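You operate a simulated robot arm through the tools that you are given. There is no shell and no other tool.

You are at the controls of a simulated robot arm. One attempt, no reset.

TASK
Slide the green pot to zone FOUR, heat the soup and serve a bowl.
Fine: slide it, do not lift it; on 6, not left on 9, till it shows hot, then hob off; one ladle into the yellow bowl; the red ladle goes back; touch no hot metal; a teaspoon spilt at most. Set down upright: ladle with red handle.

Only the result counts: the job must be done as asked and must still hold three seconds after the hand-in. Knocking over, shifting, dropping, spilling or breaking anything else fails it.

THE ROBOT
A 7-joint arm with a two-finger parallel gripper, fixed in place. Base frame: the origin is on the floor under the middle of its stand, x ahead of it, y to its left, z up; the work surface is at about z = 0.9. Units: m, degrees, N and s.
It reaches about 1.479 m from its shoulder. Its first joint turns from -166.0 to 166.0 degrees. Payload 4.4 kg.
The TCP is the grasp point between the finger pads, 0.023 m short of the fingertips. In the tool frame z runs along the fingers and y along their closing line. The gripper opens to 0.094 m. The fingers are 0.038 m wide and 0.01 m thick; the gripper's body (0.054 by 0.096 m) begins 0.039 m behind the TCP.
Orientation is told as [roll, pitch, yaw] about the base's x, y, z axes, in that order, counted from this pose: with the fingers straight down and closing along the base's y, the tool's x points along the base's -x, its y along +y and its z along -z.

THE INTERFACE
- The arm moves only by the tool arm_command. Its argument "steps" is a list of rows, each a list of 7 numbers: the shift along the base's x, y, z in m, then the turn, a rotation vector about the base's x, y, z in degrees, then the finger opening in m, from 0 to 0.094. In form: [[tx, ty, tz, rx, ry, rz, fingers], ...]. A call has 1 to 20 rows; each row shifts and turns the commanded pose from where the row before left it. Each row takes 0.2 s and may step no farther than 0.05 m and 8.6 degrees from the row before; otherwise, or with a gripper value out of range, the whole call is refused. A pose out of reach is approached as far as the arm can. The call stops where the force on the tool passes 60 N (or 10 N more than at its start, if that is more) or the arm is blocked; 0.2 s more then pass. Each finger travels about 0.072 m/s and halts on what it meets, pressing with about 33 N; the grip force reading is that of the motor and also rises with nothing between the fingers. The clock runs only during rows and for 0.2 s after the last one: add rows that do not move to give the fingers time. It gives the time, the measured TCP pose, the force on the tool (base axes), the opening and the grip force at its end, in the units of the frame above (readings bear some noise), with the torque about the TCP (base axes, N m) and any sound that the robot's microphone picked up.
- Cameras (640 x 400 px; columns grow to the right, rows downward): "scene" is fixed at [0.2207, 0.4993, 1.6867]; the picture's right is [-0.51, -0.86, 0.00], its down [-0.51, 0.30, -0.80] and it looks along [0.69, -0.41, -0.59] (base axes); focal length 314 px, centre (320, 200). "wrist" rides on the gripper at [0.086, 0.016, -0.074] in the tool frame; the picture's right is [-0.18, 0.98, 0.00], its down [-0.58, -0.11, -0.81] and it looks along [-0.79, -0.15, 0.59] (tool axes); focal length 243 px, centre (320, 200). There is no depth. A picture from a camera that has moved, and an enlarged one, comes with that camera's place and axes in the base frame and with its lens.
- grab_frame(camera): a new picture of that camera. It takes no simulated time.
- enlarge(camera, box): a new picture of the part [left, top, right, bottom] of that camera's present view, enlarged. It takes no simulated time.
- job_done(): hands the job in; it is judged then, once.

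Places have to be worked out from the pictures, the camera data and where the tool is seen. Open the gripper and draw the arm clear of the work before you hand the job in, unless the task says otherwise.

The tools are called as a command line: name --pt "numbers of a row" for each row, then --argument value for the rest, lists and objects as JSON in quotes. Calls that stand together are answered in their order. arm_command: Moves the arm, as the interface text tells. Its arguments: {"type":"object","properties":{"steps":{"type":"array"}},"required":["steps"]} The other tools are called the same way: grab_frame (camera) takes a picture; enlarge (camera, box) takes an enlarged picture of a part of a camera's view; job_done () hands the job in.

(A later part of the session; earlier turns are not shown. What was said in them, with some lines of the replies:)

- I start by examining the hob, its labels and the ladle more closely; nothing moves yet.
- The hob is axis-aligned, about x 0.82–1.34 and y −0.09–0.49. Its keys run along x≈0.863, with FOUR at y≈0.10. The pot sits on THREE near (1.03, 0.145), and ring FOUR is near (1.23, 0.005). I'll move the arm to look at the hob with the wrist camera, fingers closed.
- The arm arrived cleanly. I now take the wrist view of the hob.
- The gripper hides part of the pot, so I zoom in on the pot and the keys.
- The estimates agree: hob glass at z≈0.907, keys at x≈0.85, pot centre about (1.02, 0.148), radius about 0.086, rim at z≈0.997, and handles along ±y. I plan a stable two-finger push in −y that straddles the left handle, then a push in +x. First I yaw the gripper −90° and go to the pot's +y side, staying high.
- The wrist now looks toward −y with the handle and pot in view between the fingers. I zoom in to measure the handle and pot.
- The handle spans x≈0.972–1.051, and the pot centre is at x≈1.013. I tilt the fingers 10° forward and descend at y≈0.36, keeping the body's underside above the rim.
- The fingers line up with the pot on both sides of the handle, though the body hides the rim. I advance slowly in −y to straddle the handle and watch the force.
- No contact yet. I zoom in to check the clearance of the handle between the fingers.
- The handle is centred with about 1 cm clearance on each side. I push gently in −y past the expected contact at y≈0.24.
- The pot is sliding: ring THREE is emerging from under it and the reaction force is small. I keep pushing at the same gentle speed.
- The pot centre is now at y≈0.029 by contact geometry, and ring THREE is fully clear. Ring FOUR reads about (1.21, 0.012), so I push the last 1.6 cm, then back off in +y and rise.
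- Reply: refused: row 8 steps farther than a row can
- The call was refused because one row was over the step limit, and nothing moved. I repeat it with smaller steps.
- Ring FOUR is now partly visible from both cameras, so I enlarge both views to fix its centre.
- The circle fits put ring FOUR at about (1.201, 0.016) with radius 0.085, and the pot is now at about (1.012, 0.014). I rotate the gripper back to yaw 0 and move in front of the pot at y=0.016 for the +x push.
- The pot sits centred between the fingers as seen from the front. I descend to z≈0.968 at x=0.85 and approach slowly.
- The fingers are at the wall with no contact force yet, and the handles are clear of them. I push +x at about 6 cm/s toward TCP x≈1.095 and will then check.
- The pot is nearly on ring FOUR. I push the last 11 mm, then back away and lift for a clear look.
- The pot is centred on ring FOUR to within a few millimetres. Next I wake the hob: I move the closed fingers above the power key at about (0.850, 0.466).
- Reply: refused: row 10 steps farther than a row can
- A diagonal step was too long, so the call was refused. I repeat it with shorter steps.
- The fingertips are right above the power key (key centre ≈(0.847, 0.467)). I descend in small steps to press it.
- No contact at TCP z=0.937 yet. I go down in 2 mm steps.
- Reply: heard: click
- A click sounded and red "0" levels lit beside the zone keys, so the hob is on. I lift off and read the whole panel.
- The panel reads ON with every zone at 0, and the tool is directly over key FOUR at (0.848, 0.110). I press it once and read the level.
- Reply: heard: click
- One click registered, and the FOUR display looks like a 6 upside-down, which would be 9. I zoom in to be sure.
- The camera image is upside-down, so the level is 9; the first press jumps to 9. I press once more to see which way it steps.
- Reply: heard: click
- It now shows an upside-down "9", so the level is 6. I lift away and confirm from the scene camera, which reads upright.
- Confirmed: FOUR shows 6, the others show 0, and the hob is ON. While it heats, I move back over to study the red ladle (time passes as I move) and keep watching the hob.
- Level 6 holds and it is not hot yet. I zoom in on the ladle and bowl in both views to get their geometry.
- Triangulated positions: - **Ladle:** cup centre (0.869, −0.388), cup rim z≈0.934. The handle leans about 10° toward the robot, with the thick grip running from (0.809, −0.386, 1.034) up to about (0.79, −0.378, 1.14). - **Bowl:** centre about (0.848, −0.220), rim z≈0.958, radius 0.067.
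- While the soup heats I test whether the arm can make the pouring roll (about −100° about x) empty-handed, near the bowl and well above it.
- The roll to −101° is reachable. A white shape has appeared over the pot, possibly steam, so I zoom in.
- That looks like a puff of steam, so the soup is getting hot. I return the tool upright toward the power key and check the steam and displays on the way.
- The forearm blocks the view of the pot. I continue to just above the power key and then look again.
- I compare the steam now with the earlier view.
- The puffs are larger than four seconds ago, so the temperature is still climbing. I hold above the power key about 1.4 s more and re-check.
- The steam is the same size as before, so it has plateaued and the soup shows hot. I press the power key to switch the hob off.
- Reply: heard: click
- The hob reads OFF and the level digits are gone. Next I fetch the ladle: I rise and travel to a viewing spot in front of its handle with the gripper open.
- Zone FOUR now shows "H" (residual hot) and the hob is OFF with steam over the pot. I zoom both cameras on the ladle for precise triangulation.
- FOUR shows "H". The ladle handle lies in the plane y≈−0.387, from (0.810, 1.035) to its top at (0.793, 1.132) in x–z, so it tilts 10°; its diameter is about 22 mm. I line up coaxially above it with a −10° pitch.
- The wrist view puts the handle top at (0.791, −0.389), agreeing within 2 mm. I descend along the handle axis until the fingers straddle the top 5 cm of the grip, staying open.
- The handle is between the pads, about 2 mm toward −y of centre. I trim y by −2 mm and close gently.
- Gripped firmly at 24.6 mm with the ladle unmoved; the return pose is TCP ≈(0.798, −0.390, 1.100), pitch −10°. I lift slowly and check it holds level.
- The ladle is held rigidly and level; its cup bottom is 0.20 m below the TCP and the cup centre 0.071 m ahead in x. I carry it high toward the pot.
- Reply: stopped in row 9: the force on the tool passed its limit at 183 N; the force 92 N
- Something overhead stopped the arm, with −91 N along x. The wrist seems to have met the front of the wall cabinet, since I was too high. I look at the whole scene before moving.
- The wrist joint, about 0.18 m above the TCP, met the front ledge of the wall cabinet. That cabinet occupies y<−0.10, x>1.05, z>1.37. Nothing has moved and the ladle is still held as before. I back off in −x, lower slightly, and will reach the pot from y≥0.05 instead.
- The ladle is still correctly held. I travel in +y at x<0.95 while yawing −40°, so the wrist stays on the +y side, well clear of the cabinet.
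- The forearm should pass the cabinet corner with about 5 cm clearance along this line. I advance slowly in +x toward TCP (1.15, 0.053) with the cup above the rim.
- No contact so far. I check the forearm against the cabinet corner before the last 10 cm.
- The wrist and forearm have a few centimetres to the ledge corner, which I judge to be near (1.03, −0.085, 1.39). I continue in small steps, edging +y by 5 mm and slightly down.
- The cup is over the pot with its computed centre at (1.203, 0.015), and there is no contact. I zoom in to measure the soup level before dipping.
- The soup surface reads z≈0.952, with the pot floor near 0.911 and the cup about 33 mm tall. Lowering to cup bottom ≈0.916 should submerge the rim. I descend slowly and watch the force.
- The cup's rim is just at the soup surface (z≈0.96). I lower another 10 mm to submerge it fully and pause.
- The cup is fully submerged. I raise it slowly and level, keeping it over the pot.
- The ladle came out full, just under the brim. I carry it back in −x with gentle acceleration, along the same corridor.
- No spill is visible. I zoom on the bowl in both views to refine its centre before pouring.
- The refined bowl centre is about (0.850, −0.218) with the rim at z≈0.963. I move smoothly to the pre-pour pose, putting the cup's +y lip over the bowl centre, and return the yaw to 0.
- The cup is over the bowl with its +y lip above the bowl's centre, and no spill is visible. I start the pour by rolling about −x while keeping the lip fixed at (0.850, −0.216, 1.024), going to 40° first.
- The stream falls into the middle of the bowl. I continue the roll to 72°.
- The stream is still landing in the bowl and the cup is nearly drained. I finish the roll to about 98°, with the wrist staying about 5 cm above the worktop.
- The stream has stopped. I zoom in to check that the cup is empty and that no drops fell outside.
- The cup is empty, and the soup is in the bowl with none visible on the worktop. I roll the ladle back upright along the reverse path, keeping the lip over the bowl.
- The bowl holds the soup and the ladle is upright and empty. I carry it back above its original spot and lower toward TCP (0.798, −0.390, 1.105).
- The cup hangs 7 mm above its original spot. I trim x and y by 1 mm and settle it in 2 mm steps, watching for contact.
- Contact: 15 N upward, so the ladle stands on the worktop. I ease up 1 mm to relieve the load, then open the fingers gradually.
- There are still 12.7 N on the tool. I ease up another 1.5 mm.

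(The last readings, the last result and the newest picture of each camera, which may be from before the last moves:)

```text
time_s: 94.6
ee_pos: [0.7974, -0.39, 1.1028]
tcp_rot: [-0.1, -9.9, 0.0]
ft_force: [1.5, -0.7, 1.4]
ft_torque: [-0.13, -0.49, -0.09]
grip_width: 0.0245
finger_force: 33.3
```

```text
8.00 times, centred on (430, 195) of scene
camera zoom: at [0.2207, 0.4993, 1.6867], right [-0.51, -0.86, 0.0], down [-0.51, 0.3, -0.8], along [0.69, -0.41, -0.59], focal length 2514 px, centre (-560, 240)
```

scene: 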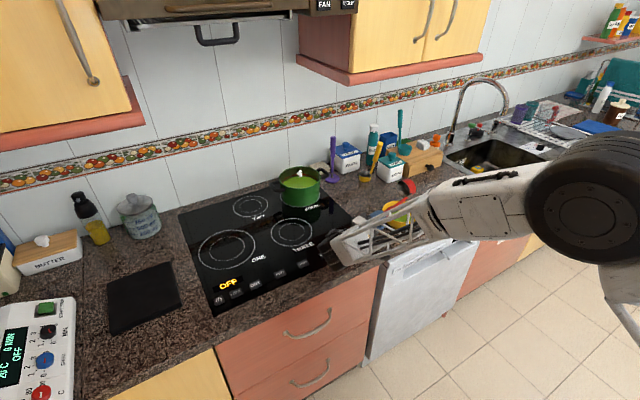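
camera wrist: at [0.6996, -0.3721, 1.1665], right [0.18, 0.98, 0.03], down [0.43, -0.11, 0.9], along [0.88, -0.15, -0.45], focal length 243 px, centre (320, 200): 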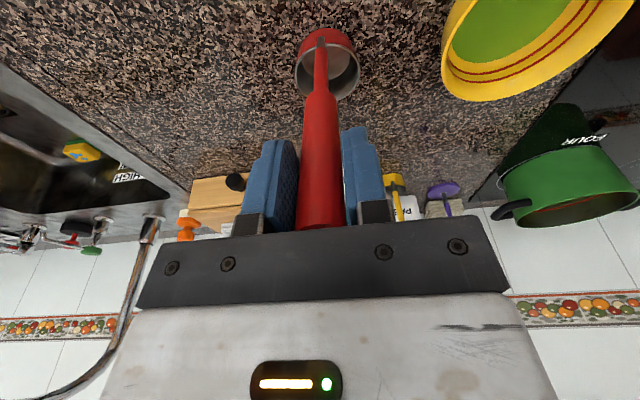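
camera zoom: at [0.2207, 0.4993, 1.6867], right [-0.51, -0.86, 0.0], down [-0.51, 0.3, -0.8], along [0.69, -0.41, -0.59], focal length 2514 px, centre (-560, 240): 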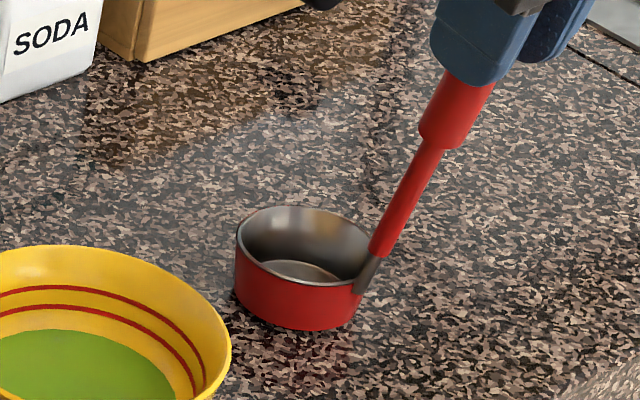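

The load is now about 1 N and the ladle stands flat in its place. I open the fingers slowly.

arm_command --pt "0 0 0 0 0 0 0.024" --pt "0 0 0 0 0 0 0.028" --pt "0 0 0 0 0 0 0.035" --pt "0 0 0 0 0 0 0.05" --pt "0 0 0 0 0 0 0.07" --pt "0 0 0 0 0 0 0.094" --pt "0 0 0 0 0 0 0.094"

grab_frame --camera "wrist"

enlarge --camera "scene" --box '[390, 140, 480, 220]'

```text
time_s: 96.2
ee_pos: [0.7966, -0.3911, 1.1028]
tcp_rot: [-0.1, -10.0, -0.1]
ft_force: [0.0, 0.7, -0.2]
ft_torque: [0.02, -0.02, 0.02]
grip_width: 0.0941
finger_force: 0.1
```

```text
taken
camera wrist: at [0.6985, -0.3732, 1.1619], right [0.18, 0.98, 0.03], down [0.43, -0.11, 0.9], along [0.88, -0.15, -0.44], focal length 243 px, centre (320, 200)
```

wrist: 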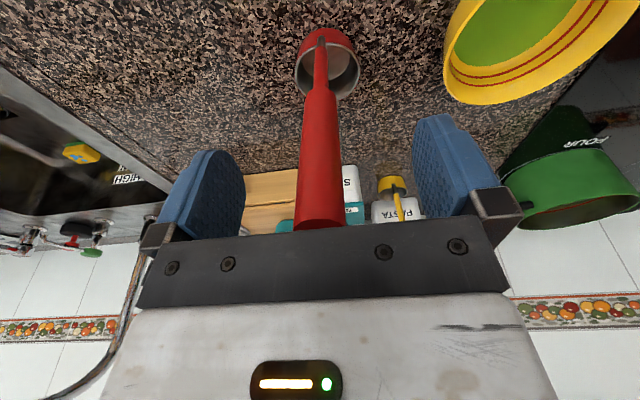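

```text
5.00 times, centred on (435, 180) of scene
camera zoom: at [0.2207, 0.4993, 1.6867], right [-0.51, -0.86, 0.0], down [-0.51, 0.3, -0.8], along [0.69, -0.41, -0.59], focal length 1571 px, centre (-255, 300)
```

zoom: 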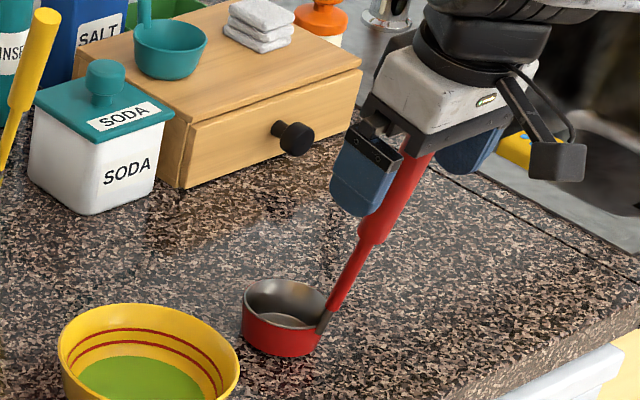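

The ladle stands on its own. I withdraw straight up along the handle axis, then back toward the robot and clear.

arm_command --pt "-0.0025 0 0.015 0 0 0 0.094" --pt "-0.0035 0 0.02 0 0 0 0.094" --pt "-0.0035 0 0.02 0 0 0 0.094" --pt "-0.0035 0 0.02 0 0 0 0.094" --pt "-0.0035 0 0.02 0 0 0 0.094" --pt "-0.005 0 0.03 0 0 0 0.094" --pt "-0.02 0.0 0.02 0 5 0 0.094" --pt "-0.04 0.0 0.0 0 5 0 0.094" --pt "-0.045 0.0 0.0 0 0 0 0.094" --pt "-0.045 0.0 0.0 0 0 0 0.094" --pt "0 0 0 0 0 0 0.094"

grab_frame --camera "scene"

grab_frame --camera "wrist"

enlarge --camera "scene" --box '[370, 140, 480, 240]'

enlarge --camera "scene" --box '[200, 150, 400, 310]'

```text
time_s: 98.6
ee_pos: [0.6255, -0.3911, 1.2478]
tcp_rot: [-0.1, 0.0, 0.0]
ft_force: [0.1, -0.3, 0.2]
ft_torque: [0.03, 0.0, -0.02]
grip_width: 0.0941
finger_force: 0.0
```

```text
taken
```

scene: 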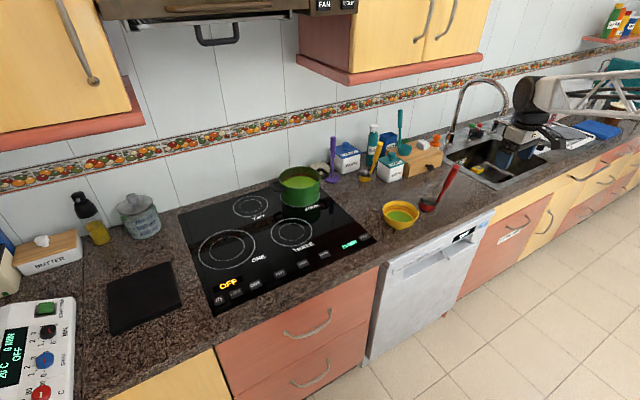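

```text
taken
camera wrist: at [0.538, -0.374, 1.323], right [0.18, 0.98, 0.0], down [0.58, -0.11, 0.81], along [0.79, -0.15, -0.59], focal length 243 px, centre (320, 200)
```

wrist: 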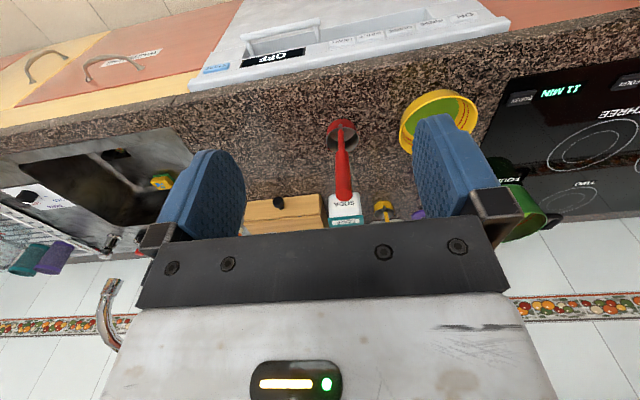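

```text
4.00 times, centred on (425, 190) of scene
camera zoom: at [0.2207, 0.4993, 1.6867], right [-0.51, -0.86, 0.0], down [-0.51, 0.3, -0.8], along [0.69, -0.41, -0.59], focal length 1257 px, centre (-100, 240)
```

zoom: 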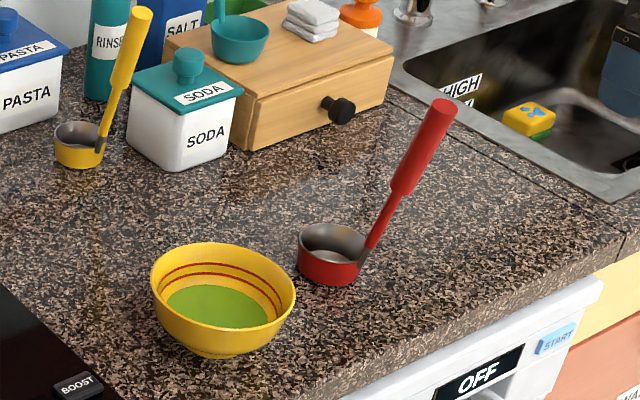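

```text
2.50 times, centred on (300, 230) of scene
camera zoom: at [0.2207, 0.4993, 1.6867], right [-0.51, -0.86, 0.0], down [-0.51, 0.3, -0.8], along [0.69, -0.41, -0.59], focal length 786 px, centre (370, 125)
```

zoom: 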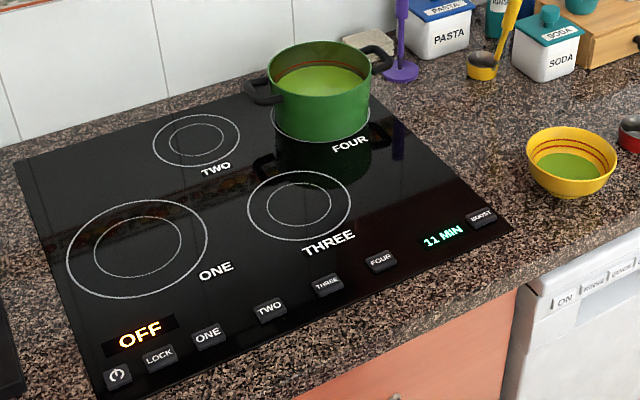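

Everything checks out:
- **Pot:** on zone FOUR, never lifted.
- **Hob:** OFF; the soup reached a full head of steam on level 6 before I switched it off, and FOUR showed "H".
- **Soup:** one ladle in the yellow bowl, with no drops visible on the worktop.
- **Ladle:** the red ladle stands upright within about 3 mm of its original spot.
- **Arm:** gripper open and clear of the work.

The arm bumped the wall cabinet once while carrying the empty ladle, and nothing moved. I hand the job in.

job_done

```text
The job is handed in.
```

The soup is heated and served. I've handed the job in, but I don't have the verdict.

- **Pot:** I pushed it along the glass, never lifting it, and it sits on zone FOUR to within a few millimetres.
- **Heating:** The FOUR key jumps to 9 on the first press, so it was on 9 for about a second before I set it to 6. I took steam over the pot as "hot" and switched off at the power key once the steam stopped growing. FOUR then showed "H", and the panel read OFF at the end.
- **Serving:** One full ladle went into the yellow bowl, and I saw no drops on the worktop. The steam and the "H" had both gone by the time I handed in, so the soup is cooler now than when it was served.
- **Red ladle:** It stands upright within about 3 mm of where it started.
- **Cabinet bump:** While I carried the empty ladle to the pot, the wrist hit the front edge of the wall cabinet and the arm stopped itself at 183 N. I saw nothing move or break, and took a lower path afterwards.
- **Hot metal:** The gripper touched no part of the pot after it was heated.

The gripper is open and the arm is clear of the work.
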